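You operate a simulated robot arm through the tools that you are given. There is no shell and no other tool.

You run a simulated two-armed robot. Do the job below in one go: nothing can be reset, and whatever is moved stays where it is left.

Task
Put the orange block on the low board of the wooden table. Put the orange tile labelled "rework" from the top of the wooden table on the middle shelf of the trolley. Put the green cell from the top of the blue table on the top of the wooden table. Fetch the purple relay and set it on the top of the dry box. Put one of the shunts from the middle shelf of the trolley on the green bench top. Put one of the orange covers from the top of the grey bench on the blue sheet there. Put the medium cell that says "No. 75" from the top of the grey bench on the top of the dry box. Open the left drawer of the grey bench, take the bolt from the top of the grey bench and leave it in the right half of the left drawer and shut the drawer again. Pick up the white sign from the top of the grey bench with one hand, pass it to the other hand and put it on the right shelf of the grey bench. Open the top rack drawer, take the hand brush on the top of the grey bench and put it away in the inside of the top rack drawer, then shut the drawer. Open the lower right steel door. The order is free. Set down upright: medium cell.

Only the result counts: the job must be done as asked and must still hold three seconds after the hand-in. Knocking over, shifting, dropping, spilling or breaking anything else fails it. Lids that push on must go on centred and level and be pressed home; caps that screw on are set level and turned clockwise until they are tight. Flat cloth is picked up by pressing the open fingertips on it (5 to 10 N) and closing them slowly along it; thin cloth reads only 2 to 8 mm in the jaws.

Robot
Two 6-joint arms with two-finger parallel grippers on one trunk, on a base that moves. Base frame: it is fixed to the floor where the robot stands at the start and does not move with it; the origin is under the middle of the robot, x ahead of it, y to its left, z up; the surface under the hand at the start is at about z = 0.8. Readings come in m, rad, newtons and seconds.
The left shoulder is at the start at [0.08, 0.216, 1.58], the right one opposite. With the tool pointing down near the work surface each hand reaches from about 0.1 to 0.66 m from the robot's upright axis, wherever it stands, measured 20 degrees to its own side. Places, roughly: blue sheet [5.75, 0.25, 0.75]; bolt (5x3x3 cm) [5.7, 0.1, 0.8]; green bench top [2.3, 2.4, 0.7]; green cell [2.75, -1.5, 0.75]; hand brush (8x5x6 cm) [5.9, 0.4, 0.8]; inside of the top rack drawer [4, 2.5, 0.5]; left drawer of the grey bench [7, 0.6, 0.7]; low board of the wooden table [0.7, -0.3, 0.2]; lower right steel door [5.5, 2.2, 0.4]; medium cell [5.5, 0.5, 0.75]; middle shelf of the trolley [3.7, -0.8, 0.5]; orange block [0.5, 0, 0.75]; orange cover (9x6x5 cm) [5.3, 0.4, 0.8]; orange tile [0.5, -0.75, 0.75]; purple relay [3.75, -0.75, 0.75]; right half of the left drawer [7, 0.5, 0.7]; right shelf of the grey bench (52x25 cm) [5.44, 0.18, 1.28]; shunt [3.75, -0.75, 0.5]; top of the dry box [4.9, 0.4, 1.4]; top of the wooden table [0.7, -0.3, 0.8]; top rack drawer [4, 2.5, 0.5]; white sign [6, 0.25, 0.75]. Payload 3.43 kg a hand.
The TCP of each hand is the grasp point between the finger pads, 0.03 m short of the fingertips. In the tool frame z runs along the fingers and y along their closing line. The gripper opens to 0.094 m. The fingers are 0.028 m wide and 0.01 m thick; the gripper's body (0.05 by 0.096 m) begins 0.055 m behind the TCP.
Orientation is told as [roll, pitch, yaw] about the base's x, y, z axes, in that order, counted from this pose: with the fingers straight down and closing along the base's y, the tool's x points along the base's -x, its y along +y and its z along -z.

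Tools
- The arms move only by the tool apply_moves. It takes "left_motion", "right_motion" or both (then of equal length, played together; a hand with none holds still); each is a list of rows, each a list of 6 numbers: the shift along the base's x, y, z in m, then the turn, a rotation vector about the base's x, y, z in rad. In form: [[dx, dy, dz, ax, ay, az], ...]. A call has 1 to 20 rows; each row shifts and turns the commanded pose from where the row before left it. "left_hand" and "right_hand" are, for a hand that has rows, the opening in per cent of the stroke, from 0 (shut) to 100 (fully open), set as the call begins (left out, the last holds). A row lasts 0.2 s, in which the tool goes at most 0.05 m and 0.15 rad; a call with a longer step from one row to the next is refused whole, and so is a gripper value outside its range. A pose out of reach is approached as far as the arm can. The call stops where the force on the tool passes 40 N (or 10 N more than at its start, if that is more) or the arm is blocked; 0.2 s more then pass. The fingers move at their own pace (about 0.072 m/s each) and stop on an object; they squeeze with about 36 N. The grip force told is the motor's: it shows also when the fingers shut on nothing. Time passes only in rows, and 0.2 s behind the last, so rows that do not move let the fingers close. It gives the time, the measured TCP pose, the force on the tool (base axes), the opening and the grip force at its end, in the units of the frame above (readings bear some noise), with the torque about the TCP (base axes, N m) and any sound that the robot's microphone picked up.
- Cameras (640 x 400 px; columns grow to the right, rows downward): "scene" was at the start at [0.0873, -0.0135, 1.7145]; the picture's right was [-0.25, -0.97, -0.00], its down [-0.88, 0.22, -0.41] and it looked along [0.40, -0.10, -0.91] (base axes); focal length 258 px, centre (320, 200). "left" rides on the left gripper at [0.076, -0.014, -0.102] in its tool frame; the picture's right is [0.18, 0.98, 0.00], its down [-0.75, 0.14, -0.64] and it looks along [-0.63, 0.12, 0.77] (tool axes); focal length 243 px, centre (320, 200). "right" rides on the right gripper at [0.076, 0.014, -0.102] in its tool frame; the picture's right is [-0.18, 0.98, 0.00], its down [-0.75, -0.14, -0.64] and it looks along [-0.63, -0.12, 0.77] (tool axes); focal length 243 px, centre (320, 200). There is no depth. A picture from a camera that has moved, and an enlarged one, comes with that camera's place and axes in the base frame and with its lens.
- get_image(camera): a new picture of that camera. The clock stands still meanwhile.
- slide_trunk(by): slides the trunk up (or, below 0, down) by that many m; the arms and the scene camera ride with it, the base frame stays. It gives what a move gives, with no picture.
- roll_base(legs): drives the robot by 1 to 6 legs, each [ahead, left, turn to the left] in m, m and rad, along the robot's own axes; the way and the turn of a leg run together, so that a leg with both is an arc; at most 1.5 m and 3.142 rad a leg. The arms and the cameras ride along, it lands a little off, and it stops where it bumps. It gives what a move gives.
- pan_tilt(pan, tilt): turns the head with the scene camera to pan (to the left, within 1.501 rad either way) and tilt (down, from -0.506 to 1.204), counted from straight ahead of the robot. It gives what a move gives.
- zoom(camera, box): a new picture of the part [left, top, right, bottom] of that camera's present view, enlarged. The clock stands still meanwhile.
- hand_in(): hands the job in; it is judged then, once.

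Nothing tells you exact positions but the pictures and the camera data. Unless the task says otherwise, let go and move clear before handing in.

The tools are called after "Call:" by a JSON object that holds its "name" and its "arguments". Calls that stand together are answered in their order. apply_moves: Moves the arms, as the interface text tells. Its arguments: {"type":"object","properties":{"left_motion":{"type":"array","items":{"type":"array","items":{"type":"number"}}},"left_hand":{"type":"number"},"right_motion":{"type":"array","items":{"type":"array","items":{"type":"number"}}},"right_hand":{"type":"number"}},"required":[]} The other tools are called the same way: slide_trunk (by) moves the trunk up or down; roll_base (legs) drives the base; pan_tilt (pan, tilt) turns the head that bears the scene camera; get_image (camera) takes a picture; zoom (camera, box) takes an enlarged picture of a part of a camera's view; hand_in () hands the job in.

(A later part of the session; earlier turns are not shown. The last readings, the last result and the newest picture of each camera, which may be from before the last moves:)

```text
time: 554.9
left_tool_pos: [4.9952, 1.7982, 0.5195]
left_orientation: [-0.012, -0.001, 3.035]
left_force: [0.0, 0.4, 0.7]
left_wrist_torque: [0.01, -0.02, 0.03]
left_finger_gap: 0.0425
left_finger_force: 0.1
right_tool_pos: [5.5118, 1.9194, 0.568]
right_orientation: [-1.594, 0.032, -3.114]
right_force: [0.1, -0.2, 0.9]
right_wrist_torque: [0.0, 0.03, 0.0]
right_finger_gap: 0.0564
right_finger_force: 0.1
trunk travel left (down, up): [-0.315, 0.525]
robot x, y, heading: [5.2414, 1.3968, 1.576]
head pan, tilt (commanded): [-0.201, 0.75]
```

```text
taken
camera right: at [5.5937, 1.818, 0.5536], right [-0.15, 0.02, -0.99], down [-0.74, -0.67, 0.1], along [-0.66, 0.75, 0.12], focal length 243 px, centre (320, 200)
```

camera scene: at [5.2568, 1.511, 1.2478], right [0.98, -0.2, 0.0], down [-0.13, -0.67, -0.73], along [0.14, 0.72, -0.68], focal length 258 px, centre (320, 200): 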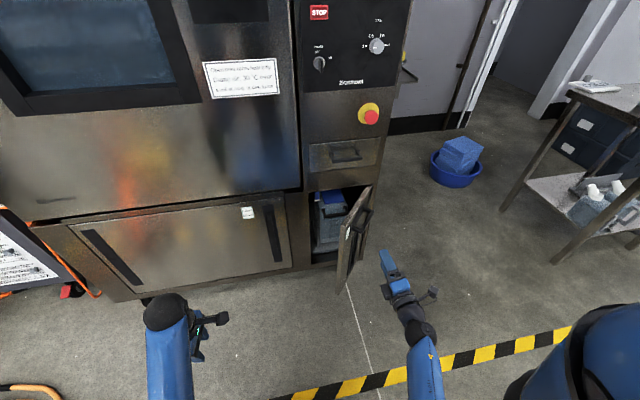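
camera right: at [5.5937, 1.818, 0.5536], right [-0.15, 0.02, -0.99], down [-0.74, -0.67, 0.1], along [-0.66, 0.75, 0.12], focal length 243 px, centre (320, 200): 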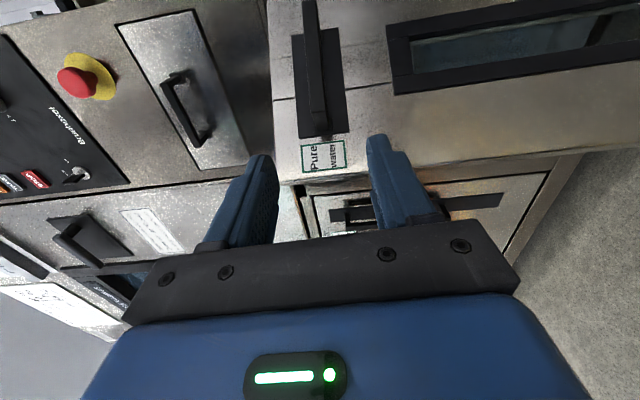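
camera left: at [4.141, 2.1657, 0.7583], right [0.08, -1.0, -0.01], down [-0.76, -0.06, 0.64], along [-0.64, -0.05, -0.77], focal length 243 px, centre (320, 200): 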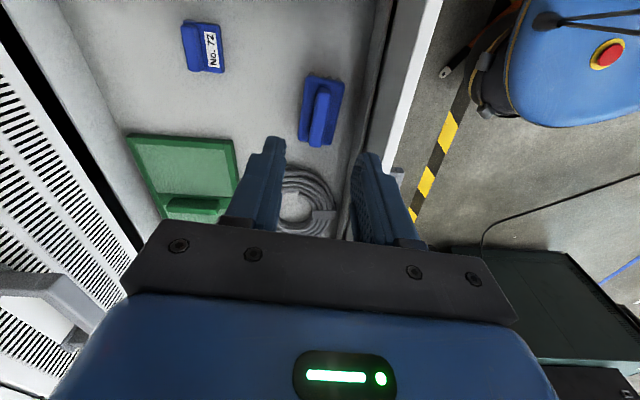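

Call:
{"name": "apply_moves", "arguments": {"right_motion": [[0, 0.04, 0.003, 0, 0, 0], [0, 0.04, 0.002, 0, 0, 0], [0, 0.03, 0, 0, 0, 0]]}}

Call:
{"name": "get_image", "arguments": {"camera": "right"}}

Call:
{"name": "zoom", "arguments": {"camera": "scene", "box": [300, 170, 420, 300]}}

```text
time: 555.7
left_tool_pos: [4.9952, 1.799, 0.5201]
left_orientation: [-0.013, -0.002, 3.035]
left_force: [1.3, 0.3, 0.0]
left_wrist_torque: [0.01, 0.02, -0.01]
left_finger_gap: 0.0422
left_finger_force: 0.0
right_tool_pos: [5.5124, 2.0301, 0.5732]
right_orientation: [-1.595, 0.031, -3.114]
right_force: [0.0, 0.0, -0.7]
right_wrist_torque: [0.02, -0.01, 0.03]
right_finger_gap: 0.0562
right_finger_force: 0.0
trunk travel left (down, up): [-0.315, 0.525]
robot x, y, heading: [5.2428, 1.3992, 1.572]
head pan, tilt (commanded): [-0.201, 0.75]
```

```text
taken
camera right: at [5.5931, 1.9289, 0.5591], right [-0.15, 0.02, -0.99], down [-0.74, -0.67, 0.1], along [-0.66, 0.75, 0.12], focal length 243 px, centre (320, 200)
```

right: 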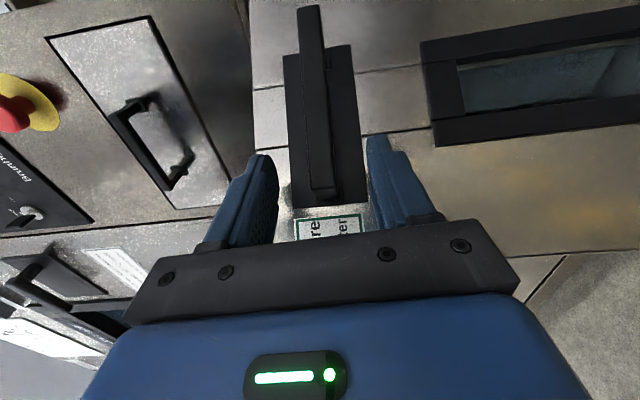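

```text
3.08 times, centred on (360, 235) of scene
camera zoom: at [5.2567, 1.5116, 1.2478], right [0.98, -0.2, 0.0], down [-0.13, -0.67, -0.73], along [0.14, 0.72, -0.68], focal length 794 px, centre (197, 92)
```

zoom: 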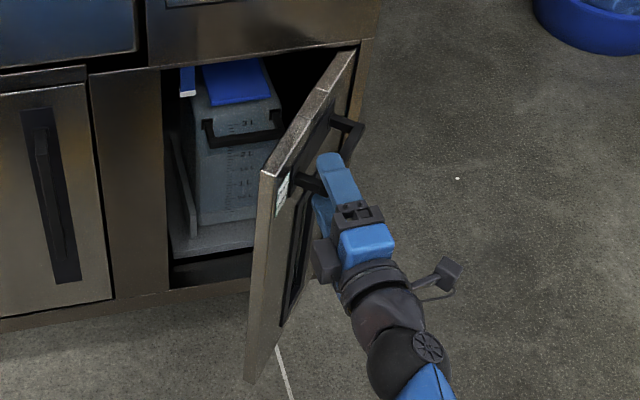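

The bar is between the fingers; I close and pull it to the right.

Call:
{"name": "apply_moves", "arguments": {"right_motion": [[0, 0, 0, 0, 0, 0], [0, 0, 0, 0, 0, 0], [0, 0, 0, 0, 0, 0], [0, 0, 0, 0, 0, 0]], "right_hand": 0}}

Call:
{"name": "apply_moves", "arguments": {"right_motion": [[0.01, -0.005, 0, 0, 0, 0], [0.012, -0.005, 0, 0, 0, 0], [0.014, -0.005, 0, 0, 0, 0], [0.014, -0.004, 0, 0, 0, 0], [0.014, -0.002, 0, 0, 0, 0]]}}

Call:
{"name": "zoom", "arguments": {"camera": "scene", "box": [300, 170, 420, 300]}}

```text
time: 556.7
left_tool_pos: [4.9952, 1.798, 0.5203]
left_orientation: [-0.012, -0.002, 3.036]
left_force: [0.3, 0.4, -0.1]
left_wrist_torque: [-0.01, -0.04, 0.03]
left_finger_gap: 0.0422
left_finger_force: 0.0
right_tool_pos: [5.514, 2.0294, 0.5718]
right_orientation: [-1.594, 0.028, -3.113]
right_force: [-1.5, -3.5, -8.4]
right_wrist_torque: [-1.11, 1.13, -0.1]
right_finger_gap: 0.0159
right_finger_force: 44.9
trunk travel left (down, up): [-0.315, 0.525]
robot x, y, heading: [5.2393, 1.3987, 1.574]
head pan, tilt (commanded): [-0.201, 0.75]
```

```text
time: 557.9
left_tool_pos: [4.9961, 1.7995, 0.5206]
left_orientation: [-0.008, -0.001, 3.035]
left_force: [-0.2, 0.6, -0.8]
left_wrist_torque: [0.0, 0.0, 0.01]
left_finger_gap: 0.0422
left_finger_force: 0.0
right_tool_pos: [5.5774, 2.0093, 0.5708]
right_orientation: [-1.594, 0.032, -3.115]
right_force: [-8.0, 9.1, -9.8]
right_wrist_torque: [-1.14, 1.0, 1.5]
right_finger_gap: 0.0156
right_finger_force: 44.6
trunk travel left (down, up): [-0.315, 0.525]
robot x, y, heading: [5.2399, 1.3985, 1.574]
head pan, tilt (commanded): [-0.201, 0.75]
```

```text
3.08 times, centred on (360, 235) of scene
camera zoom: at [5.257, 1.5134, 1.2476], right [0.98, -0.2, 0.0], down [-0.13, -0.67, -0.73], along [0.14, 0.72, -0.68], focal length 794 px, centre (197, 92)
```

zoom: 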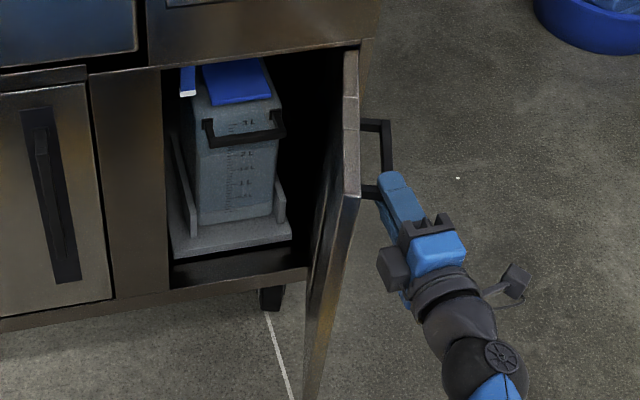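

Works well — about 80–85° now. A bit more.

Call:
{"name": "apply_moves", "arguments": {"right_motion": [[0.012, 0, 0, 0, 0, 0], [0.013, 0.001, 0, 0, 0, 0], [0.013, 0.003, 0, 0, 0, 0], [0.012, 0.004, 0, 0, 0, 0]]}}

Call:
{"name": "zoom", "arguments": {"camera": "scene", "box": [300, 170, 420, 300]}}

```text
time: 558.9
left_tool_pos: [4.9975, 1.7991, 0.5222]
left_orientation: [-0.011, -0.003, 3.034]
left_force: [-0.8, -0.3, 0.0]
left_wrist_torque: [-0.04, 0.0, 0.0]
left_finger_gap: 0.0423
left_finger_force: 0.1
right_tool_pos: [5.6301, 2.0129, 0.5722]
right_orientation: [-1.594, 0.029, -3.119]
right_force: [-1.1, -28.5, -11.9]
right_wrist_torque: [-1.4, 0.65, 1.11]
right_finger_gap: 0.0157
right_finger_force: 44.6
trunk travel left (down, up): [-0.315, 0.525]
robot x, y, heading: [5.2417, 1.397, 1.572]
head pan, tilt (commanded): [-0.201, 0.75]
```

```text
3.08 times, centred on (360, 235) of scene
camera zoom: at [5.2584, 1.5094, 1.2478], right [0.98, -0.2, 0.0], down [-0.14, -0.67, -0.73], along [0.14, 0.72, -0.68], focal length 794 px, centre (197, 92)
```

zoom: 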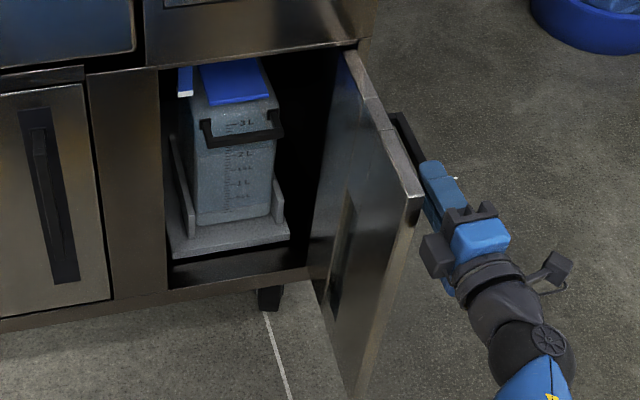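

The door is open beyond 90°. I release the handle and back away.

Call:
{"name": "apply_moves", "arguments": {"right_motion": [[0, 0, 0, 0, 0, 0], [0, 0, 0, 0, 0, 0], [0, 0, 0, 0, 0, 0]], "right_hand": 65}}

Call:
{"name": "get_image", "arguments": {"camera": "right"}}

```text
time: 559.7
left_tool_pos: [4.9948, 1.7979, 0.5202]
left_orientation: [-0.013, -0.003, 3.035]
left_force: [0.5, 1.1, -1.1]
left_wrist_torque: [0.02, -0.01, 0.01]
left_finger_gap: 0.0422
left_finger_force: 0.1
right_tool_pos: [5.6275, 2.0173, 0.5738]
right_orientation: [-1.598, 0.031, -3.113]
right_force: [-0.2, -0.4, -1.0]
right_wrist_torque: [0.02, 0.0, -0.03]
right_finger_gap: 0.0609
right_finger_force: 0.0
trunk travel left (down, up): [-0.315, 0.525]
robot x, y, heading: [5.2413, 1.3998, 1.573]
head pan, tilt (commanded): [-0.201, 0.75]
```

```text
taken
camera right: at [5.7075, 1.9154, 0.5599], right [-0.15, 0.02, -0.99], down [-0.74, -0.67, 0.1], along [-0.66, 0.75, 0.12], focal length 243 px, centre (320, 200)
```

right: 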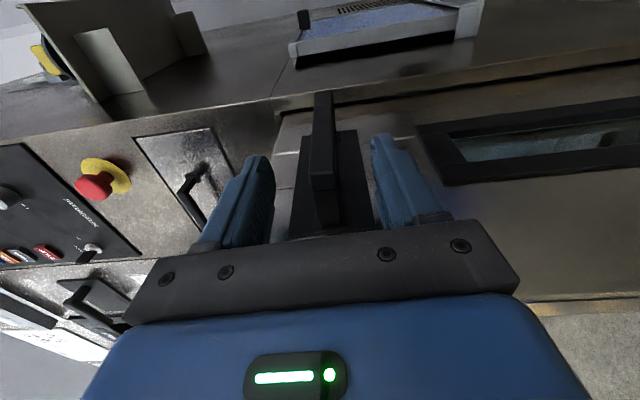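

Call:
{"name": "roll_base", "arguments": {"legs": [[-0.2, 0, 0]]}}

Call:
{"name": "pan_tilt", "arguments": {"pan": -0.2, "tilt": 0.7}}

Call:
{"name": "get_image", "arguments": {"camera": "scene"}}

```text
time: 561.3
left_tool_pos: [4.9958, 1.6005, 0.5203]
left_orientation: [-0.015, -0.002, 3.034]
left_force: [-0.1, -0.4, -0.3]
left_wrist_torque: [0.0, 0.0, -0.02]
left_finger_gap: 0.0425
left_finger_force: 0.1
right_tool_pos: [5.6278, 1.8188, 0.5753]
right_orientation: [-1.596, 0.03, -3.113]
right_force: [0.4, -0.6, 0.0]
right_wrist_torque: [0.0, 0.02, 0.0]
right_finger_gap: 0.0611
right_finger_force: 0.0
trunk travel left (down, up): [-0.315, 0.525]
robot x, y, heading: [5.2395, 1.2013, 1.575]
head pan, tilt (commanded): [-0.201, 0.75]
```

```text
time: 562.0
left_tool_pos: [4.9974, 1.5998, 0.5218]
left_orientation: [-0.013, -0.001, 3.035]
left_force: [-0.3, -0.2, -0.3]
left_wrist_torque: [-0.03, 0.01, 0.0]
left_finger_gap: 0.0424
left_finger_force: 0.0
right_tool_pos: [5.6274, 1.8188, 0.5745]
right_orientation: [-1.597, 0.031, -3.115]
right_force: [0.0, 0.0, -0.2]
right_wrist_torque: [0.02, 0.03, 0.02]
right_finger_gap: 0.0611
right_finger_force: 0.1
trunk travel left (down, up): [-0.315, 0.525]
robot x, y, heading: [5.2411, 1.2025, 1.576]
head pan, tilt (commanded): [-0.201, 0.7]
```

```text
taken
camera scene: at [5.2579, 1.3155, 1.2521], right [0.98, -0.2, 0.0], down [-0.13, -0.63, -0.76], along [0.15, 0.75, -0.64], focal length 258 px, centre (320, 200)
```

scene: 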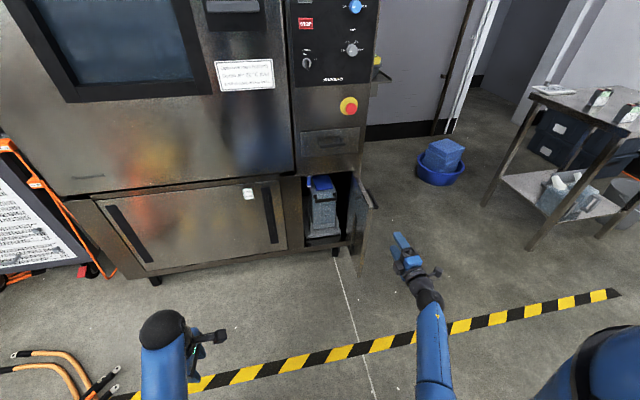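

The steel door stands open. I raise the trunk and bring the right hand back to tool-down for the remaining tasks (sign and bolt).

Call:
{"name": "slide_trunk", "arguments": {"by": 0.4}}

Call:
{"name": "apply_moves", "arguments": {"right_motion": [[0, 0, 0, 0, 0.143, 0], [0, 0, 0, 0, 0.143, 0], [0, 0, 0, 0, 0.143, 0], [0, 0, 0, 0, 0.143, 0], [0, 0, 0, 0, 0.143, 0], [0, 0, 0, 0, 0.143, 0], [0, 0, 0, 0, 0.143, 0], [0, 0, 0, 0, 0.143, 0], [0, 0, 0, 0, 0.143, 0], [0, 0, 0, 0, 0.143, 0], [0, 0, 0, 0, 0.12, 0]]}}

Call:
{"name": "apply_moves", "arguments": {"right_motion": [[-0.01, -0.01, 0, -0.143, 0, 0], [-0.01, -0.01, 0, -0.143, 0, 0], [-0.01, -0.01, 0, -0.143, 0, 0], [-0.01, -0.01, 0, -0.143, 0, 0], [-0.01, -0.01, 0, -0.143, 0, 0], [-0.01, -0.01, 0, -0.143, 0, 0], [-0.01, -0.01, 0, -0.143, 0, 0], [-0.01, -0.01, 0, -0.143, 0, 0], [-0.01, -0.01, 0, -0.143, 0, 0], [-0.01, -0.01, 0, -0.143, 0, 0], [0, 0, 0, -0.143, 0, 0]]}}

```text
time: 565.8
left_tool_pos: [4.9962, 1.6012, 0.921]
left_orientation: [-0.012, -0.003, 3.036]
left_force: [-0.8, -0.1, -0.3]
left_wrist_torque: [0.03, 0.02, 0.0]
left_finger_gap: 0.0424
left_finger_force: 0.1
right_tool_pos: [5.627, 1.8185, 0.973]
right_orientation: [-1.596, 0.032, -3.114]
right_force: [0.6, -0.7, -1.1]
right_wrist_torque: [-0.01, -0.01, -0.01]
right_finger_gap: 0.061
right_finger_force: 0.0
trunk travel left (down, up): [-0.715, 0.125]
robot x, y, heading: [5.2442, 1.2001, 1.575]
head pan, tilt (commanded): [-0.201, 0.7]
```

```text
time: 568.2
left_tool_pos: [4.9968, 1.6001, 0.9203]
left_orientation: [-0.012, -0.002, 3.037]
left_force: [-0.4, 0.1, 0.0]
left_wrist_torque: [0.0, -0.01, 0.02]
left_finger_gap: 0.0423
left_finger_force: 0.0
right_tool_pos: [5.6278, 1.8193, 0.974]
right_orientation: [-2.1, -1.512, -2.639]
right_force: [-0.6, -0.2, -0.2]
right_wrist_torque: [0.0, -0.01, -0.02]
right_finger_gap: 0.061
right_finger_force: 0.0
trunk travel left (down, up): [-0.715, 0.125]
robot x, y, heading: [5.2429, 1.1997, 1.572]
head pan, tilt (commanded): [-0.201, 0.7]
```

```text
time: 570.6
left_tool_pos: [4.9961, 1.6006, 0.9199]
left_orientation: [-0.011, -0.002, 3.035]
left_force: [-0.8, -1.0, 0.2]
left_wrist_torque: [0.03, -0.02, 0.03]
left_finger_gap: 0.0423
left_finger_force: 0.0
right_tool_pos: [5.6331, 1.6689, 0.9743]
right_orientation: [0.155, -0.224, 1.616]
right_force: [0.4, 0.5, 0.5]
right_wrist_torque: [-0.01, -0.04, 0.0]
right_finger_gap: 0.0611
right_finger_force: 0.0
right hand out of reach, approached as far as the arm can: row 6, 7, 8, 9, 10, 11
trunk travel left (down, up): [-0.715, 0.125]
robot x, y, heading: [5.2418, 1.203, 1.572]
head pan, tilt (commanded): [-0.201, 0.7]
```

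Call:
{"name": "apply_moves", "arguments": {"right_motion": [[-0.02, 0, -0.02, -0.11, -0.078, 0], [-0.02, 0, -0.01, -0.11, -0.077, 0], [-0.02, 0, 0, 0, 0, 0]]}}

Call:
{"name": "roll_base", "arguments": {"legs": [[0.05, -1.3, 0], [0, -1.25, 0]]}}

Call:
{"name": "pan_tilt", "arguments": {"pan": -0.9, "tilt": 0.6}}

Call:
{"name": "get_image", "arguments": {"camera": "scene"}}

```text
time: 571.4
left_tool_pos: [4.9962, 1.6001, 0.9196]
left_orientation: [-0.012, -0.002, 3.034]
left_force: [-0.6, -0.2, 0.1]
left_wrist_torque: [0.0, -0.01, 0.0]
left_finger_gap: 0.0424
left_finger_force: 0.0
right_tool_pos: [5.5763, 1.6646, 0.9405]
right_orientation: [0.221, -0.128, 1.617]
right_force: [0.7, 0.6, 0.0]
right_wrist_torque: [0.03, -0.02, 0.0]
right_finger_gap: 0.061
right_finger_force: 0.1
right hand out of reach, approached as far as the arm can: row 1, 2
trunk travel left (down, up): [-0.715, 0.125]
robot x, y, heading: [5.2427, 1.2021, 1.571]
head pan, tilt (commanded): [-0.201, 0.7]
```

```text
time: 583.8
left_tool_pos: [7.5331, 1.6653, 0.9196]
left_orientation: [-0.012, -0.002, 3.046]
left_force: [-0.8, -0.7, -1.1]
left_wrist_torque: [-0.04, -0.03, 0.0]
left_finger_gap: 0.0423
left_finger_force: 0.1
right_tool_pos: [8.1137, 1.7358, 0.9418]
right_orientation: [0.219, -0.127, 1.63]
right_force: [0.6, -0.4, 0.6]
right_wrist_torque: [0.0, 0.03, 0.02]
right_finger_gap: 0.061
right_finger_force: 0.1
trunk travel left (down, up): [-0.715, 0.125]
robot x, y, heading: [7.7824, 1.2657, 1.583]
head pan, tilt (commanded): [-0.201, 0.7]
```

```text
time: 584.9
left_tool_pos: [7.5346, 1.6661, 0.921]
left_orientation: [-0.013, -0.001, 3.047]
left_force: [-0.6, 0.4, 0.2]
left_wrist_torque: [0.0, 0.02, 0.03]
left_finger_gap: 0.0423
left_finger_force: 0.1
right_tool_pos: [8.1141, 1.7362, 0.9414]
right_orientation: [0.221, -0.127, 1.63]
right_force: [-0.3, 0.1, 0.4]
right_wrist_torque: [0.02, -0.01, -0.01]
right_finger_gap: 0.0609
right_finger_force: 0.0
trunk travel left (down, up): [-0.715, 0.125]
robot x, y, heading: [7.7829, 1.2719, 1.585]
head pan, tilt (commanded): [-0.901, 0.6]
```

```text
taken
camera scene: at [7.8515, 1.3556, 1.6607], right [0.63, -0.77, 0.0], down [-0.44, -0.36, -0.82], along [0.64, 0.52, -0.57], focal length 258 px, centre (320, 200)
```

scene: 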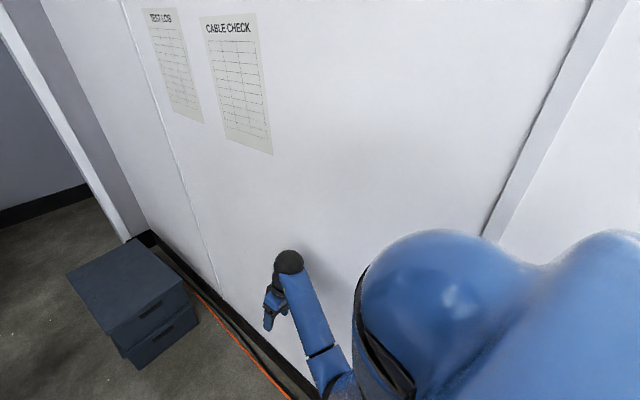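

I pull the right hand inward and level it, then back south through the gap.

Call:
{"name": "apply_moves", "arguments": {"right_motion": [[-0.04, 0, 0, -0.06, 0.11, 0], [-0.04, 0, 0, -0.06, 0.11, 0], [-0.04, 0, 0, 0, 0, -0.02], [-0.04, 0, 0, 0, 0, -0.02]]}}

Call:
{"name": "roll_base", "arguments": {"legs": [[-1.4, 0, 0], [-0.65, 0, -0.014]]}}

Call:
{"name": "pan_tilt", "arguments": {"pan": 0.6, "tilt": 0.5}}

Call:
{"name": "get_image", "arguments": {"camera": "scene"}}

```text
time: 585.9
left_tool_pos: [7.5338, 1.6649, 0.9198]
left_orientation: [-0.012, -0.002, 3.048]
left_force: [0.2, 0.2, 0.4]
left_wrist_torque: [0.03, 0.0, -0.02]
left_finger_gap: 0.0425
left_finger_force: 0.1
right_tool_pos: [8.0064, 1.7383, 0.8847]
right_orientation: [0.452, -0.024, 1.578]
right_force: [-0.1, -0.8, -0.2]
right_wrist_torque: [0.03, -0.02, -0.01]
right_finger_gap: 0.0611
right_finger_force: 0.0
right hand out of reach, approached as far as the arm can: row 1, 2, 3, 4
trunk travel left (down, up): [-0.715, 0.125]
robot x, y, heading: [7.7856, 1.2678, 1.583]
head pan, tilt (commanded): [-0.901, 0.6]
```

```text
time: 596.1
left_tool_pos: [7.5678, -0.3938, 0.9207]
left_orientation: [-0.012, -0.001, 3.034]
left_force: [0.6, 0.2, -0.2]
left_wrist_torque: [0.0, -0.01, 0.01]
left_finger_gap: 0.0424
left_finger_force: 0.0
right_tool_pos: [8.0408, -0.3271, 0.884]
right_orientation: [0.449, -0.021, 1.567]
right_force: [-0.3, 0.1, 0.1]
right_wrist_torque: [-0.02, -0.02, -0.03]
right_finger_gap: 0.0611
right_finger_force: 0.0
trunk travel left (down, up): [-0.715, 0.125]
robot x, y, heading: [7.8071, -0.7946, 1.573]
head pan, tilt (commanded): [-0.901, 0.6]
```

```text
time: 597.7
left_tool_pos: [7.5671, -0.395, 0.9206]
left_orientation: [-0.012, -0.003, 3.034]
left_force: [-0.1, 0.3, -0.7]
left_wrist_torque: [-0.02, 0.01, -0.03]
left_finger_gap: 0.0421
left_finger_force: 0.0
right_tool_pos: [8.0418, -0.3264, 0.8848]
right_orientation: [0.448, -0.022, 1.568]
right_force: [0.4, 0.2, 0.1]
right_wrist_torque: [-0.03, -0.03, -0.03]
right_finger_gap: 0.061
right_finger_force: 0.0
trunk travel left (down, up): [-0.715, 0.125]
robot x, y, heading: [7.8137, -0.794, 1.57]
head pan, tilt (commanded): [0.6, 0.499]
```

```text
taken
camera scene: at [7.7601, -0.689, 1.6698], right [0.82, 0.57, 0.0], down [0.27, -0.39, -0.88], along [-0.5, 0.72, -0.48], focal length 258 px, centre (320, 200)
```

scene: 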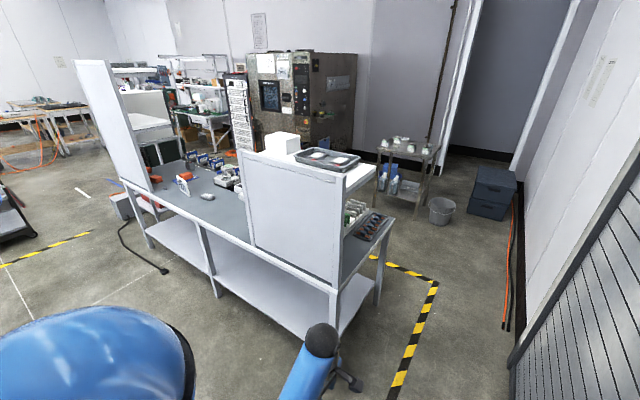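

Call:
{"name": "apply_moves", "arguments": {"right_motion": [[0, 0, 0, 0, -0.112, 0], [0, 0, 0, 0, -0.112, 0], [0, 0, 0, 0.01, -0.112, 0], [0, 0, 0, 0.01, -0.112, 0]]}}

Call:
{"name": "roll_base", "arguments": {"legs": [[0.1, 1.4, 0], [0.1, 0.45, 0]]}}

Call:
{"name": "pan_tilt", "arguments": {"pan": 0, "tilt": 0.7}}

Call:
{"name": "get_image", "arguments": {"camera": "scene"}}

```text
time: 598.7
left_tool_pos: [7.5663, -0.3956, 0.9217]
left_orientation: [-0.012, -0.003, 3.035]
left_force: [0.0, -0.6, 0.2]
left_wrist_torque: [0.0, 0.0, 0.0]
left_finger_gap: 0.0421
left_finger_force: 0.0
right_tool_pos: [8.0535, -0.3297, 0.8849]
right_orientation: [0.268, -0.03, 1.574]
right_force: [0.2, 0.5, 0.6]
right_wrist_torque: [-0.02, -0.02, -0.02]
right_finger_gap: 0.0612
right_finger_force: 0.1
right hand out of reach, approached as far as the arm can: row 1, 2, 3, 4
trunk travel left (down, up): [-0.715, 0.125]
robot x, y, heading: [7.8107, -0.7957, 1.569]
head pan, tilt (commanded): [0.6, 0.499]
```

```text
time: 608.1
left_tool_pos: [5.7226, -0.1916, 0.9215]
left_orientation: [-0.013, -0.004, 3.027]
left_force: [-0.3, 0.7, 0.6]
left_wrist_torque: [-0.02, 0.03, -0.01]
left_finger_gap: 0.0423
left_finger_force: 0.0
right_tool_pos: [6.2109, -0.1277, 0.8842]
right_orientation: [0.269, -0.031, 1.569]
right_force: [0.0, -1.4, -0.8]
right_wrist_torque: [-0.03, 0.03, 0.0]
right_finger_gap: 0.061
right_finger_force: 0.0
trunk travel left (down, up): [-0.715, 0.125]
robot x, y, heading: [5.9639, -0.5939, 1.568]
head pan, tilt (commanded): [0.6, 0.499]
```

```text
time: 609.1
left_tool_pos: [5.7218, -0.1905, 0.9204]
left_orientation: [-0.012, -0.003, 3.026]
left_force: [-1.2, 0.0, -0.1]
left_wrist_torque: [0.0, -0.02, -0.01]
left_finger_gap: 0.0424
left_finger_force: 0.1
right_tool_pos: [6.2085, -0.1267, 0.8831]
right_orientation: [0.267, -0.03, 1.566]
right_force: [0.3, -0.3, -0.5]
right_wrist_torque: [-0.02, 0.02, 0.01]
right_finger_gap: 0.0609
right_finger_force: 0.1
trunk travel left (down, up): [-0.715, 0.125]
robot x, y, heading: [5.9628, -0.5928, 1.567]
head pan, tilt (commanded): [0.0, 0.7]
```

```text
taken
camera scene: at [5.9641, -0.4757, 1.6521], right [1.0, 0.0, 0.0], down [0.0, -0.64, -0.77], along [0.0, 0.77, -0.64], focal length 258 px, centre (320, 200)
```

scene: 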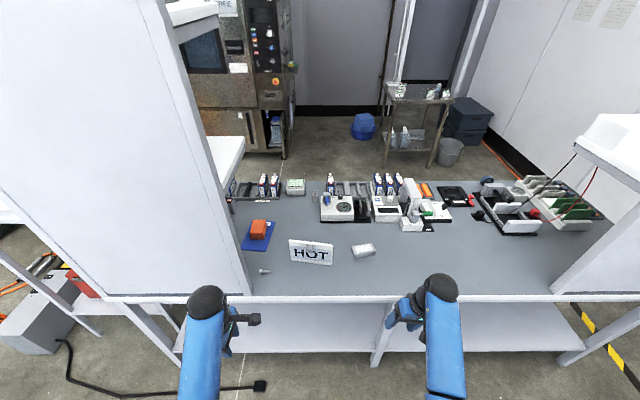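

From the back side I see the sign ("HOT") and the bolt close to the edge. I zoom in.

Call:
{"name": "zoom", "arguments": {"camera": "scene", "box": [230, 210, 400, 300]}}

```text
3.76 times, centred on (315, 255) of scene
camera zoom: at [5.9641, -0.4757, 1.6521], right [1.0, 0.0, 0.0], down [0.0, -0.64, -0.77], along [0.0, 0.77, -0.64], focal length 971 px, centre (339, -7)
```

zoom: 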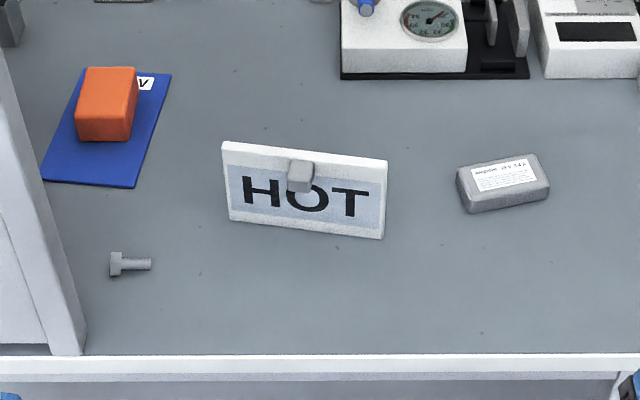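

The sign's HOT face looks south; it stands at about (5.93, 0.17), top z ≈ 0.915, and the bolt is at (5.755, 0.10). I raise the trunk and move closer so the left hand can take the sign by its left part.

Call:
{"name": "slide_trunk", "arguments": {"by": 0.12}}

Call:
{"name": "roll_base", "arguments": {"legs": [[0.14, -0.13, 0]]}}

Call:
{"name": "apply_moves", "arguments": {"left_motion": [[0.005, 0.035, 0, 0, 0, 0], [0.005, 0.035, 0, 0, 0, 0], [0.005, 0.035, 0, 0, 0, 0], [0.005, 0.03, 0, 0, 0, -0.02]], "left_hand": 85}}

Call:
{"name": "get_image", "arguments": {"camera": "left"}}

Call:
{"name": "get_image", "arguments": {"camera": "scene"}}

```text
time: 610.6
left_tool_pos: [5.7227, -0.1911, 1.0406]
left_orientation: [-0.013, -0.001, 3.027]
left_force: [0.4, -0.8, -0.2]
left_wrist_torque: [0.01, -0.01, 0.01]
left_finger_gap: 0.0425
left_finger_force: 0.1
right_tool_pos: [6.209, -0.1279, 1.0052]
right_orientation: [0.268, -0.03, 1.568]
right_force: [-0.2, -0.2, 0.3]
right_wrist_torque: [0.02, 0.01, 0.03]
right_finger_gap: 0.0612
right_finger_force: 0.1
trunk travel left (down, up): [-0.835, 0.005]
robot x, y, heading: [5.9653, -0.593, 1.565]
head pan, tilt (commanded): [0.0, 0.7]
```

```text
time: 612.1
left_tool_pos: [5.8497, -0.053, 1.0418]
left_orientation: [-0.015, 0.001, 3.027]
left_force: [0.2, -0.6, 0.1]
left_wrist_torque: [-0.01, -0.05, 0.0]
left_finger_gap: 0.0425
left_finger_force: 0.2
right_tool_pos: [6.3349, 0.009, 1.0057]
right_orientation: [0.265, -0.03, 1.567]
right_force: [0.2, -0.4, -0.2]
right_wrist_torque: [0.0, -0.03, -0.03]
right_finger_gap: 0.0608
right_finger_force: 0.0
trunk travel left (down, up): [-0.835, 0.005]
robot x, y, heading: [6.0905, -0.4518, 1.568]
head pan, tilt (commanded): [0.0, 0.7]
```

```text
time: 613.1
left_tool_pos: [5.8722, 0.0877, 1.0405]
left_orientation: [-0.012, -0.001, 3.009]
left_force: [-0.2, 0.5, 0.1]
left_wrist_torque: [-0.04, 0.03, 0.01]
left_finger_gap: 0.0801
left_finger_force: 0.1
right_tool_pos: [6.3382, 0.0139, 1.003]
right_orientation: [0.269, -0.028, 1.569]
right_force: [0.1, 0.0, 0.3]
right_wrist_torque: [-0.05, 0.01, 0.0]
right_finger_gap: 0.0609
right_finger_force: 0.0
trunk travel left (down, up): [-0.835, 0.005]
robot x, y, heading: [6.0935, -0.452, 1.569]
head pan, tilt (commanded): [0.0, 0.7]
```

```text
taken
camera left: at [5.9495, 0.0904, 1.1432], right [0.05, -1.0, -0.01], down [-0.77, -0.05, 0.64], along [-0.64, -0.03, -0.77], focal length 243 px, centre (320, 200)
```

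left: 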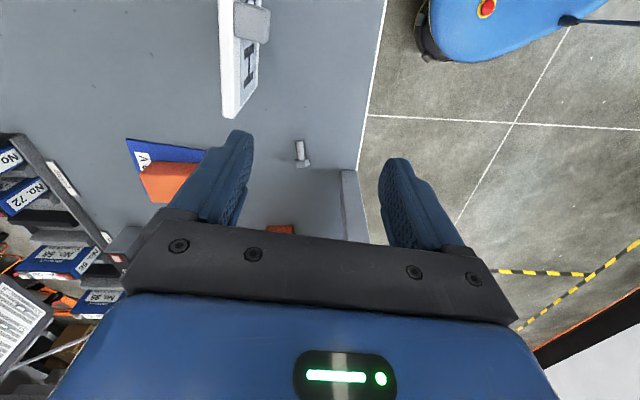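

```text
taken
camera scene: at [6.095, -0.333, 1.7719], right [1.0, 0.0, 0.0], down [0.0, -0.65, -0.76], along [0.0, 0.76, -0.65], focal length 258 px, centre (320, 200)
```

scene: 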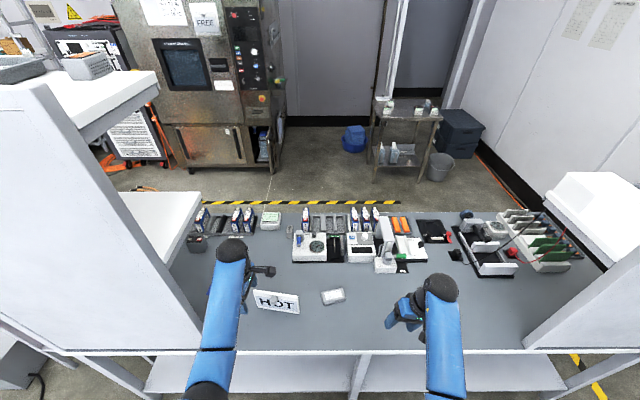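

The sign's top edge is 14 mm thick; the grip point on its left part is about (5.888, 0.171). I move above it and descend.

Call:
{"name": "apply_moves", "arguments": {"left_motion": [[0.008, 0.042, 0, 0.01, 0, -0.01], [0.008, 0.041, 0, 0, 0, 0], [0, 0, -0.04, 0, 0, 0], [0, 0, -0.03, 0, 0, 0]]}}

Call:
{"name": "get_image", "arguments": {"camera": "left"}}

```text
time: 614.1
left_tool_pos: [5.8883, 0.1667, 0.9701]
left_orientation: [-0.025, -0.004, 2.997]
left_force: [-0.5, 0.4, -0.6]
left_wrist_torque: [0.03, -0.02, -0.01]
left_finger_gap: 0.08
left_finger_force: 0.1
right_tool_pos: [6.3371, 0.0113, 1.005]
right_orientation: [0.267, -0.031, 1.568]
right_force: [0.5, 0.7, -0.2]
right_wrist_torque: [0.0, 0.0, -0.01]
right_finger_gap: 0.061
right_finger_force: 0.1
trunk travel left (down, up): [-0.835, 0.005]
robot x, y, heading: [6.0914, -0.4514, 1.571]
head pan, tilt (commanded): [0.0, 0.7]
```

```text
taken
camera left: at [5.9651, 0.1678, 1.074], right [0.04, -1.0, -0.02], down [-0.77, -0.05, 0.64], along [-0.64, -0.01, -0.77], focal length 243 px, centre (320, 200)
```

left: 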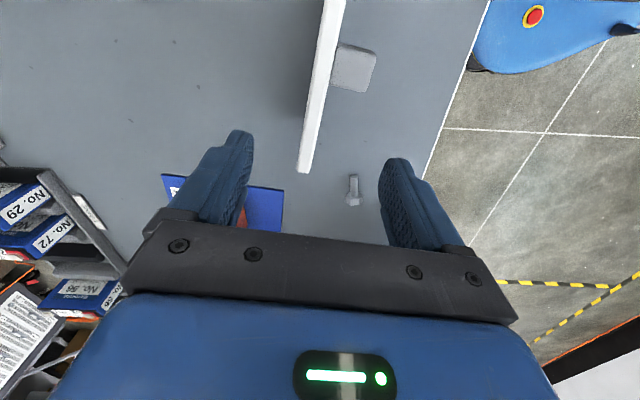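

Call:
{"name": "apply_moves", "arguments": {"left_motion": [[0, 0.008, -0.03, 0.01, 0, 0], [0, 0, -0.02, 0, 0, 0], [0, 0, -0.016, 0, 0, 0]]}}

Call:
{"name": "get_image", "arguments": {"camera": "left"}}

```text
time: 614.9
left_tool_pos: [5.8878, 0.1755, 0.9044]
left_orientation: [-0.031, -0.005, 2.999]
left_force: [-0.8, -0.1, 0.1]
left_wrist_torque: [-0.01, 0.02, 0.0]
left_finger_gap: 0.0796
left_finger_force: 0.0
right_tool_pos: [6.3374, 0.012, 1.0046]
right_orientation: [0.266, -0.03, 1.57]
right_force: [1.7, 0.3, 0.6]
right_wrist_torque: [-0.02, -0.02, 0.01]
right_finger_gap: 0.0611
right_finger_force: 0.0
trunk travel left (down, up): [-0.835, 0.005]
robot x, y, heading: [6.0965, -0.4526, 1.572]
head pan, tilt (commanded): [0.0, 0.7]
```

```text
taken
camera left: at [5.965, 0.1759, 1.0074], right [0.04, -1.0, -0.03], down [-0.77, -0.05, 0.64], along [-0.64, 0.0, -0.77], focal length 243 px, centre (320, 200)
```

left: 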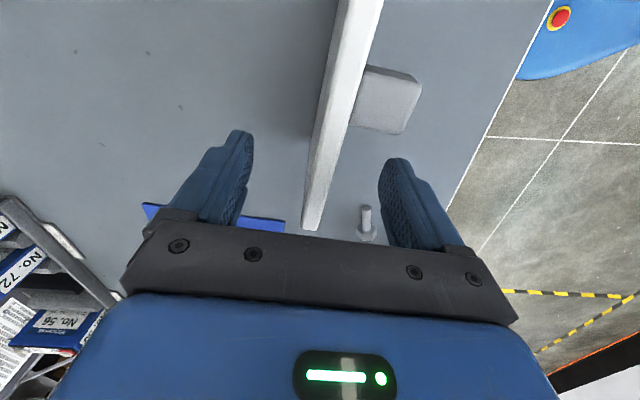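

Call:
{"name": "apply_moves", "arguments": {"left_motion": [[0, 0, 0, 0, 0, 0], [0, 0, 0, 0, 0, 0], [0, 0, 0, 0, 0, 0], [0, 0, 0, 0, 0, 0], [0, 0, 0, 0, 0, 0]], "left_hand": 0}}

Call:
{"name": "apply_moves", "arguments": {"left_motion": [[0, 0, 0.005, 0, 0, 0], [0, 0, 0.01, 0, 0, 0], [0, 0, 0.02, 0, 0, 0], [0, -0.01, 0.025, 0, 0, 0]]}}

Call:
{"name": "get_image", "arguments": {"camera": "left"}}

```text
time: 616.1
left_tool_pos: [5.8877, 0.1755, 0.9046]
left_orientation: [-0.033, -0.004, 2.998]
left_force: [-0.9, -1.4, 4.1]
left_wrist_torque: [-0.18, -0.15, -0.18]
left_finger_gap: 0.0113
left_finger_force: 35.8
right_tool_pos: [6.337, 0.0123, 1.0051]
right_orientation: [0.267, -0.031, 1.568]
right_force: [0.1, 0.5, -0.1]
right_wrist_torque: [0.0, 0.05, 0.02]
right_finger_gap: 0.0613
right_finger_force: 0.2
trunk travel left (down, up): [-0.835, 0.005]
robot x, y, heading: [6.097, -0.4494, 1.569]
head pan, tilt (commanded): [0.0, 0.7]
```

```text
time: 617.1
left_tool_pos: [5.8873, 0.164, 0.9643]
left_orientation: [-0.033, -0.005, 3.0]
left_force: [-0.4, 0.2, -1.9]
left_wrist_torque: [0.0, 0.08, -0.02]
left_finger_gap: 0.0113
left_finger_force: 36.3
right_tool_pos: [6.3378, 0.012, 1.0049]
right_orientation: [0.266, -0.029, 1.57]
right_force: [0.1, -0.7, 0.2]
right_wrist_torque: [-0.01, 0.01, 0.0]
right_finger_gap: 0.0612
right_finger_force: 0.1
trunk travel left (down, up): [-0.835, 0.005]
robot x, y, heading: [6.0948, -0.4528, 1.568]
head pan, tilt (commanded): [0.0, 0.7]
```

```text
taken
camera left: at [5.9649, 0.1647, 1.0674], right [0.04, -1.0, -0.03], down [-0.77, -0.05, 0.64], along [-0.64, 0.0, -0.77], focal length 243 px, centre (320, 200)
```

left: 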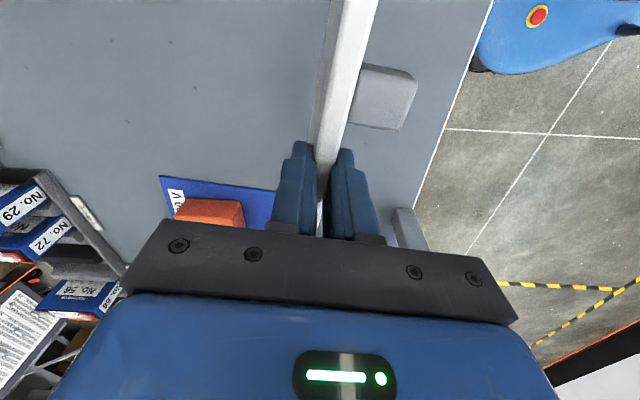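

The sign is held by its left end. I lift it, bring it before me and turn it so its plane points toward me for the hand-over.

Call:
{"name": "apply_moves", "arguments": {"left_motion": [[0.005, -0.005, 0.03, 0, 0, 0], [0.015, -0.005, 0.02, 0, 0, -0.13], [0.018, -0.006, 0.01, 0, 0, -0.136], [0.018, -0.006, 0.005, 0, 0, -0.136], [0.018, -0.006, 0.005, 0, 0, -0.136], [0.018, -0.006, 0.005, 0, 0, -0.136], [0.018, -0.006, 0.005, 0, 0, -0.136], [0.018, -0.006, 0.005, 0, 0, -0.136], [0.018, -0.006, 0, 0, 0, -0.136], [0.018, -0.006, 0, 0, 0, -0.136], [0.018, -0.006, 0, 0, 0, -0.136], [0, 0, 0, 0, 0, -0.07]]}}

Call:
{"name": "get_image", "arguments": {"camera": "scene"}}

Call:
{"name": "get_image", "arguments": {"camera": "left"}}

```text
time: 619.7
left_tool_pos: [6.0686, 0.1001, 1.0485]
left_orientation: [-0.031, -0.003, 1.572]
left_force: [0.3, 0.7, -2.1]
left_wrist_torque: [0.06, -0.02, 0.03]
left_finger_gap: 0.0111
left_finger_force: 36.0
right_tool_pos: [6.338, 0.0117, 1.0035]
right_orientation: [0.266, -0.03, 1.571]
right_force: [-0.4, 1.5, -0.2]
right_wrist_torque: [-0.05, 0.02, 0.04]
right_finger_gap: 0.061
right_finger_force: 0.0
trunk travel left (down, up): [-0.835, 0.005]
robot x, y, heading: [6.0931, -0.452, 1.567]
head pan, tilt (commanded): [0.0, 0.7]
```

```text
taken
camera scene: at [6.0936, -0.3353, 1.7721], right [1.0, 0.0, 0.0], down [0.0, -0.64, -0.76], along [0.0, 0.76, -0.64], focal length 258 px, centre (320, 200)
```

scene: 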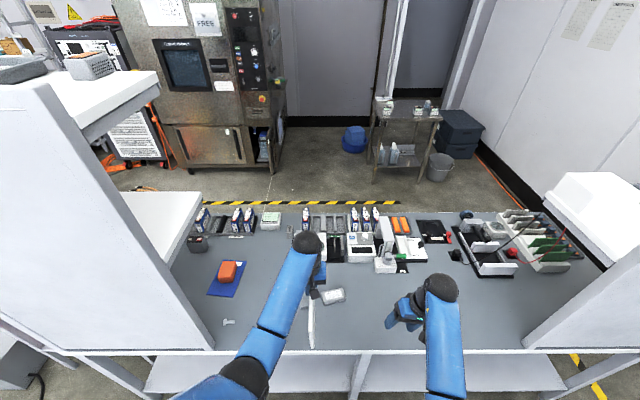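

```text
taken
camera left: at [6.0797, 0.0255, 1.1521], right [-0.98, -0.19, -0.03], down [-0.16, 0.75, 0.64], along [-0.1, 0.63, -0.77], focal length 243 px, centre (320, 200)
```

left: 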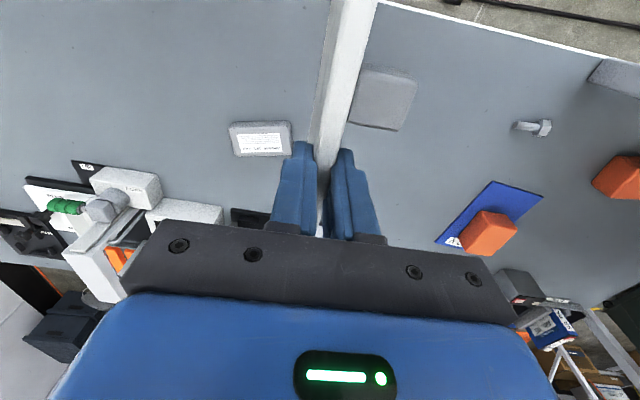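

The sign now points toward me edge-on. I bring the right hand, tilted 45°, behind its near top corner.

Call:
{"name": "apply_moves", "arguments": {"right_motion": [[-0.01, -0.035, 0.01, 0, -0.09, 0], [-0.01, -0.035, 0.01, 0, -0.09, 0], [-0.01, -0.035, 0.01, 0, -0.086, 0], [-0.01, 0, 0.015, 0.131, 0, 0], [-0.01, 0, 0.015, 0.131, 0, 0], [-0.01, 0, 0.015, 0.131, 0, 0], [-0.01, 0, 0.015, 0.131, 0, 0], [-0.01, 0, 0.01, 0.131, 0, 0], [-0.01, 0, 0.01, 0.131, 0, 0]], "right_hand": 55}}

Call:
{"name": "get_image", "arguments": {"camera": "right"}}

```text
time: 621.7
left_tool_pos: [6.0676, 0.1009, 1.0488]
left_orientation: [-0.03, -0.004, 1.573]
left_force: [0.4, -0.3, -1.9]
left_wrist_torque: [0.07, -0.01, 0.0]
left_finger_gap: 0.0113
left_finger_force: 35.9
right_tool_pos: [6.2631, -0.0899, 1.1295]
right_orientation: [0.243, -0.859, 1.579]
right_force: [0.4, 0.3, 0.7]
right_wrist_torque: [0.01, -0.01, 0.02]
right_finger_gap: 0.0518
right_finger_force: 0.0
right hand out of reach, approached as far as the arm can: row 1, 2, 3
trunk travel left (down, up): [-0.835, 0.005]
robot x, y, heading: [6.0901, -0.4554, 1.567]
head pan, tilt (commanded): [0.0, 0.7]
```

```text
taken
camera right: at [6.276, -0.2181, 1.1407], right [-0.95, -0.06, 0.29], down [0.29, 0.05, 0.96], along [-0.07, 1.0, -0.03], focal length 243 px, centre (320, 200)
```

right: 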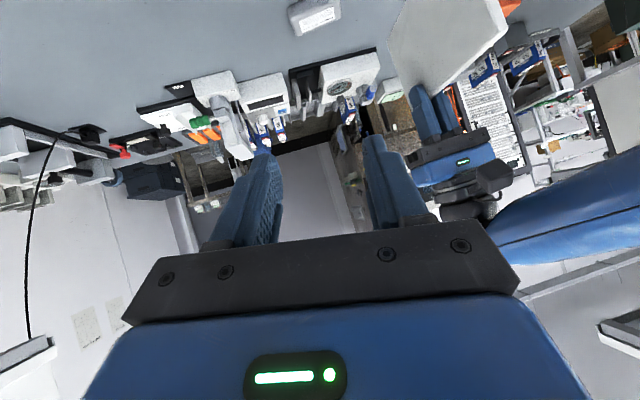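

Call:
{"name": "apply_moves", "arguments": {"right_motion": [[0, 0, 0, 0, -0.08, -0.092], [0, 0, 0, 0, -0.08, -0.092], [-0.02, 0, 0, 0, 0, 0]]}}

Call:
{"name": "get_image", "arguments": {"camera": "right"}}

```text
time: 622.5
left_tool_pos: [6.0687, 0.1019, 1.0488]
left_orientation: [-0.032, -0.007, 1.574]
left_force: [-0.1, -0.2, -2.2]
left_wrist_torque: [0.06, -0.01, -0.01]
left_finger_gap: 0.0113
left_finger_force: 35.9
right_tool_pos: [6.2578, -0.0898, 1.1291]
right_orientation: [0.252, -0.856, 1.573]
right_force: [0.1, -0.3, 0.7]
right_wrist_torque: [0.0, 0.01, 0.02]
right_finger_gap: 0.0518
right_finger_force: 0.1
right hand out of reach, approached as far as the arm can: row 1, 2, 3
trunk travel left (down, up): [-0.835, 0.005]
robot x, y, heading: [6.0975, -0.4533, 1.566]
head pan, tilt (commanded): [0.0, 0.7]
```

```text
taken
camera right: at [6.2709, -0.2176, 1.1398], right [-0.95, -0.07, 0.3], down [0.3, 0.05, 0.95], along [-0.08, 1.0, -0.03], focal length 243 px, centre (320, 200)
```

right: 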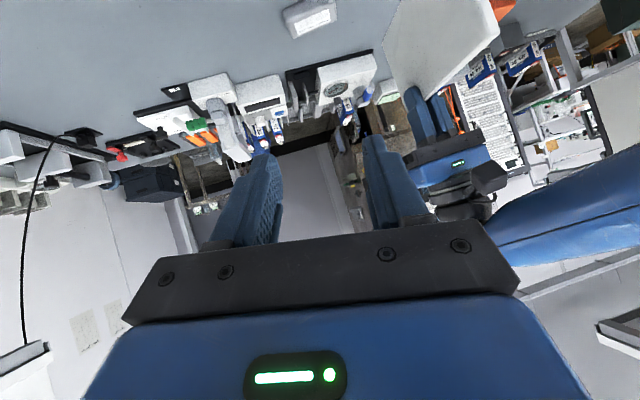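

The right arm is too folded here. I shift the sign 13 cm forward and extend the right hand as well.

Call:
{"name": "apply_moves", "arguments": {"left_motion": [[0, 0.043, 0, 0, 0, 0], [0, 0.043, 0, 0, 0, 0], [0, 0.044, 0, 0, 0, 0], [0, 0, 0, 0, 0, 0]], "right_motion": [[0, 0.04, -0.005, 0, 0, 0], [0, 0.04, -0.005, 0, 0, 0], [0, 0.04, -0.005, 0, -0.06, -0.07], [0, 0.03, 0, 0, -0.1, -0.11]]}}

Call:
{"name": "get_image", "arguments": {"camera": "right"}}

```text
time: 623.5
left_tool_pos: [6.0692, 0.2322, 1.0511]
left_orientation: [-0.031, -0.006, 1.574]
left_force: [-0.1, 0.9, -1.0]
left_wrist_torque: [0.04, 0.01, 0.0]
left_finger_gap: 0.0114
left_finger_force: 36.0
right_tool_pos: [6.3061, 0.0391, 1.1179]
right_orientation: [0.232, -0.849, 1.494]
right_force: [-0.1, 0.0, -0.2]
right_wrist_torque: [0.03, 0.04, -0.02]
right_finger_gap: 0.052
right_finger_force: 0.1
right hand out of reach, approached as far as the arm can: row 2, 3, 4
trunk travel left (down, up): [-0.835, 0.005]
robot x, y, heading: [6.0922, -0.4532, 1.569]
head pan, tilt (commanded): [0.0, 0.7]
```

```text
taken
camera right: at [6.3068, -0.0907, 1.1298], right [-0.96, 0.03, 0.29], down [0.29, 0.03, 0.96], along [0.02, 1.0, -0.04], focal length 243 px, centre (320, 200)
```

right: 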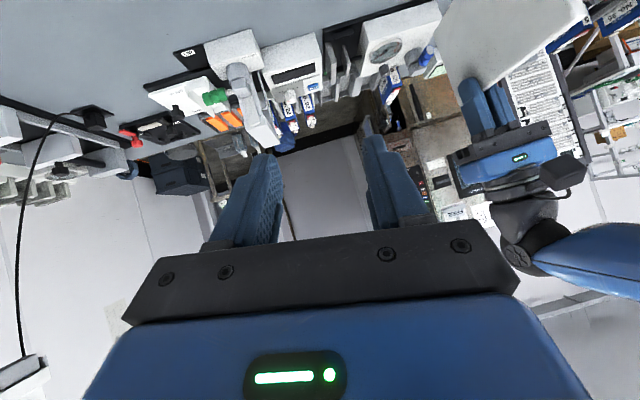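

I'm at the arm's fold limit because the hands are too high. I back away from the bench and lower both hands for a comfortable hand-over.

Call:
{"name": "roll_base", "arguments": {"legs": [[-0.33, 0, 0]]}}

Call:
{"name": "apply_moves", "arguments": {"left_motion": [[0, 0, -0.03, 0, 0, 0], [0, 0, -0.03, 0, 0, 0], [0, 0, -0.03, 0, 0, 0], [0, 0, -0.03, 0, 0, 0], [0, 0, 0, 0, 0, 0], [0, 0, 0, 0, 0, 0]], "right_motion": [[0, 0.02, -0.04, 0, 0, 0], [0, 0.02, -0.04, 0, 0, 0], [0, 0.02, -0.04, 0, 0, 0], [0, 0.01, -0.04, 0, 0, 0], [0, 0, -0.02, 0, -0.08, -0.09], [0, 0, 0, 0, -0.08, -0.09]]}}

Call:
{"name": "get_image", "arguments": {"camera": "right"}}

Call:
{"name": "get_image", "arguments": {"camera": "scene"}}

```text
time: 625.7
left_tool_pos: [6.0683, -0.0925, 1.0468]
left_orientation: [-0.032, -0.001, 1.577]
left_force: [-0.6, 0.8, -1.9]
left_wrist_torque: [0.08, -0.01, 0.02]
left_finger_gap: 0.0109
left_finger_force: 35.4
right_tool_pos: [6.305, -0.2856, 1.1169]
right_orientation: [0.23, -0.846, 1.497]
right_force: [0.4, 0.2, 0.4]
right_wrist_torque: [-0.04, -0.02, 0.02]
right_finger_gap: 0.0516
right_finger_force: 0.1
trunk travel left (down, up): [-0.835, 0.005]
robot x, y, heading: [6.0921, -0.7797, 1.57]
head pan, tilt (commanded): [0.0, 0.7]
```

```text
time: 627.1
left_tool_pos: [6.0556, -0.1346, 0.951]
left_orientation: [-0.031, -0.006, 1.575]
left_force: [-1.1, 0.8, -2.3]
left_wrist_torque: [0.06, 0.02, 0.01]
left_finger_gap: 0.0114
left_finger_force: 35.8
left hand out of reach, approached as far as the arm can: row 1, 2, 3, 4
right_tool_pos: [6.3063, -0.2176, 0.9476]
right_orientation: [0.181, -0.857, 1.495]
right_force: [0.4, -0.4, -0.6]
right_wrist_torque: [0.03, -0.03, 0.0]
right_finger_gap: 0.0517
right_finger_force: 0.1
right hand out of reach, approached as far as the arm can: row 5, 6
trunk travel left (down, up): [-0.835, 0.005]
robot x, y, heading: [6.0951, -0.7799, 1.566]
head pan, tilt (commanded): [0.0, 0.7]
```

```text
taken
camera right: at [6.3011, -0.3472, 0.9588], right [-0.97, 0.06, 0.25], down [0.26, 0.02, 0.97], along [0.06, 1.0, -0.03], focal length 243 px, centre (320, 200)
```

right: 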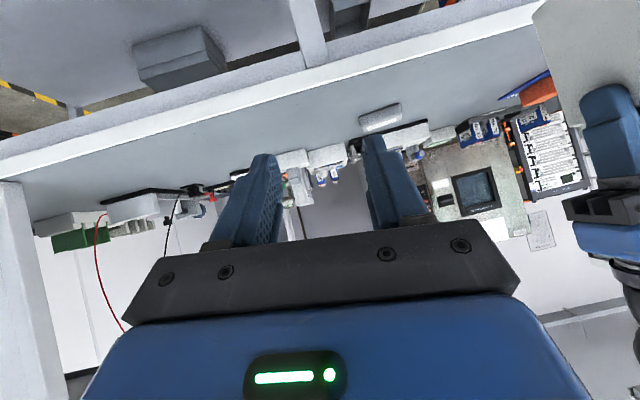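

```text
taken
camera scene: at [6.0921, -0.6623, 1.7721], right [1.0, 0.0, 0.0], down [0.0, -0.64, -0.76], along [0.0, 0.76, -0.64], focal length 258 px, centre (320, 200)
```

scene: 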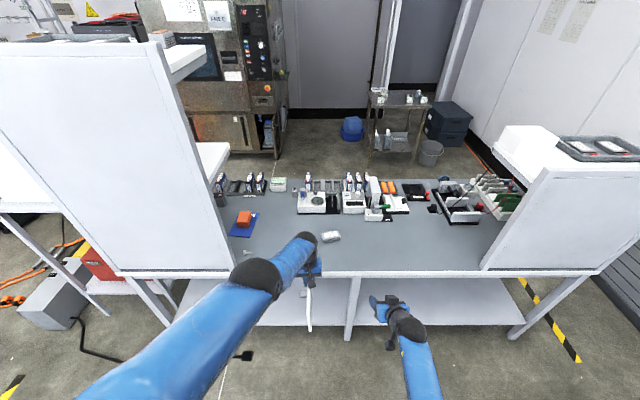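

The right wrist seems stuck in a flipped configuration (a small sideways lean it cannot remove). I unwind it by circling the tool direction left and up, then back down.

Call:
{"name": "apply_moves", "arguments": {"right_motion": [[0.01, 0, 0.01, 0.0636, 0.0292, 0.108], [0.01, 0, 0.01, 0.0636, 0.0292, 0.108], [0.01, 0, 0.01, 0.0636, 0.0292, 0.108], [0.01, 0, 0.01, 0.0636, 0.0292, 0.108], [0.01, 0, 0.01, 0.0636, 0.0292, 0.108], [0, 0, 0.02, 0.0996, 0.0836, 0], [0, 0, 0.02, 0.0996, 0.0836, 0], [0, 0, 0.02, 0.0996, 0.0836, 0], [0, 0, 0.02, 0.0996, 0.0836, 0]]}}

Call:
{"name": "get_image", "arguments": {"camera": "right"}}

```text
time: 629.1
left_tool_pos: [6.0551, -0.1351, 0.9511]
left_orientation: [-0.03, -0.003, 1.576]
left_force: [0.6, -0.4, -1.4]
left_wrist_torque: [0.07, -0.04, 0.03]
left_finger_gap: 0.0111
left_finger_force: 36.2
right_tool_pos: [6.3561, -0.2167, 1.0777]
right_orientation: [2.413, -1.349, -0.127]
right_force: [-0.8, 0.3, 0.2]
right_wrist_torque: [-0.03, -0.03, 0.02]
right_finger_gap: 0.0517
right_finger_force: 0.0
trunk travel left (down, up): [-0.835, 0.005]
robot x, y, heading: [6.0937, -0.7812, 1.569]
head pan, tilt (commanded): [0.0, 0.7]
```

```text
taken
camera right: at [6.3955, -0.3028, 0.9891], right [-0.68, -0.65, 0.32], down [0.68, -0.41, 0.61], along [-0.26, 0.64, 0.72], focal length 243 px, centre (320, 200)
```

right: 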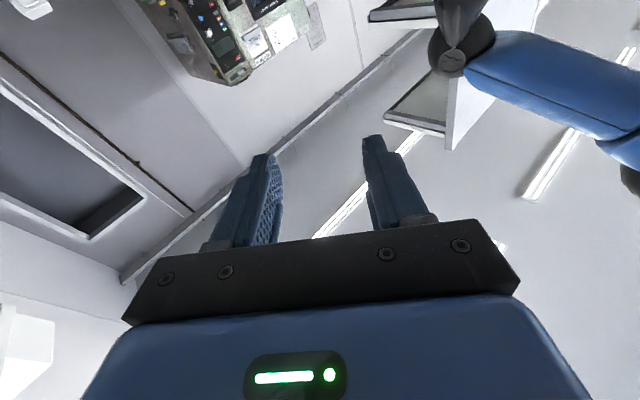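

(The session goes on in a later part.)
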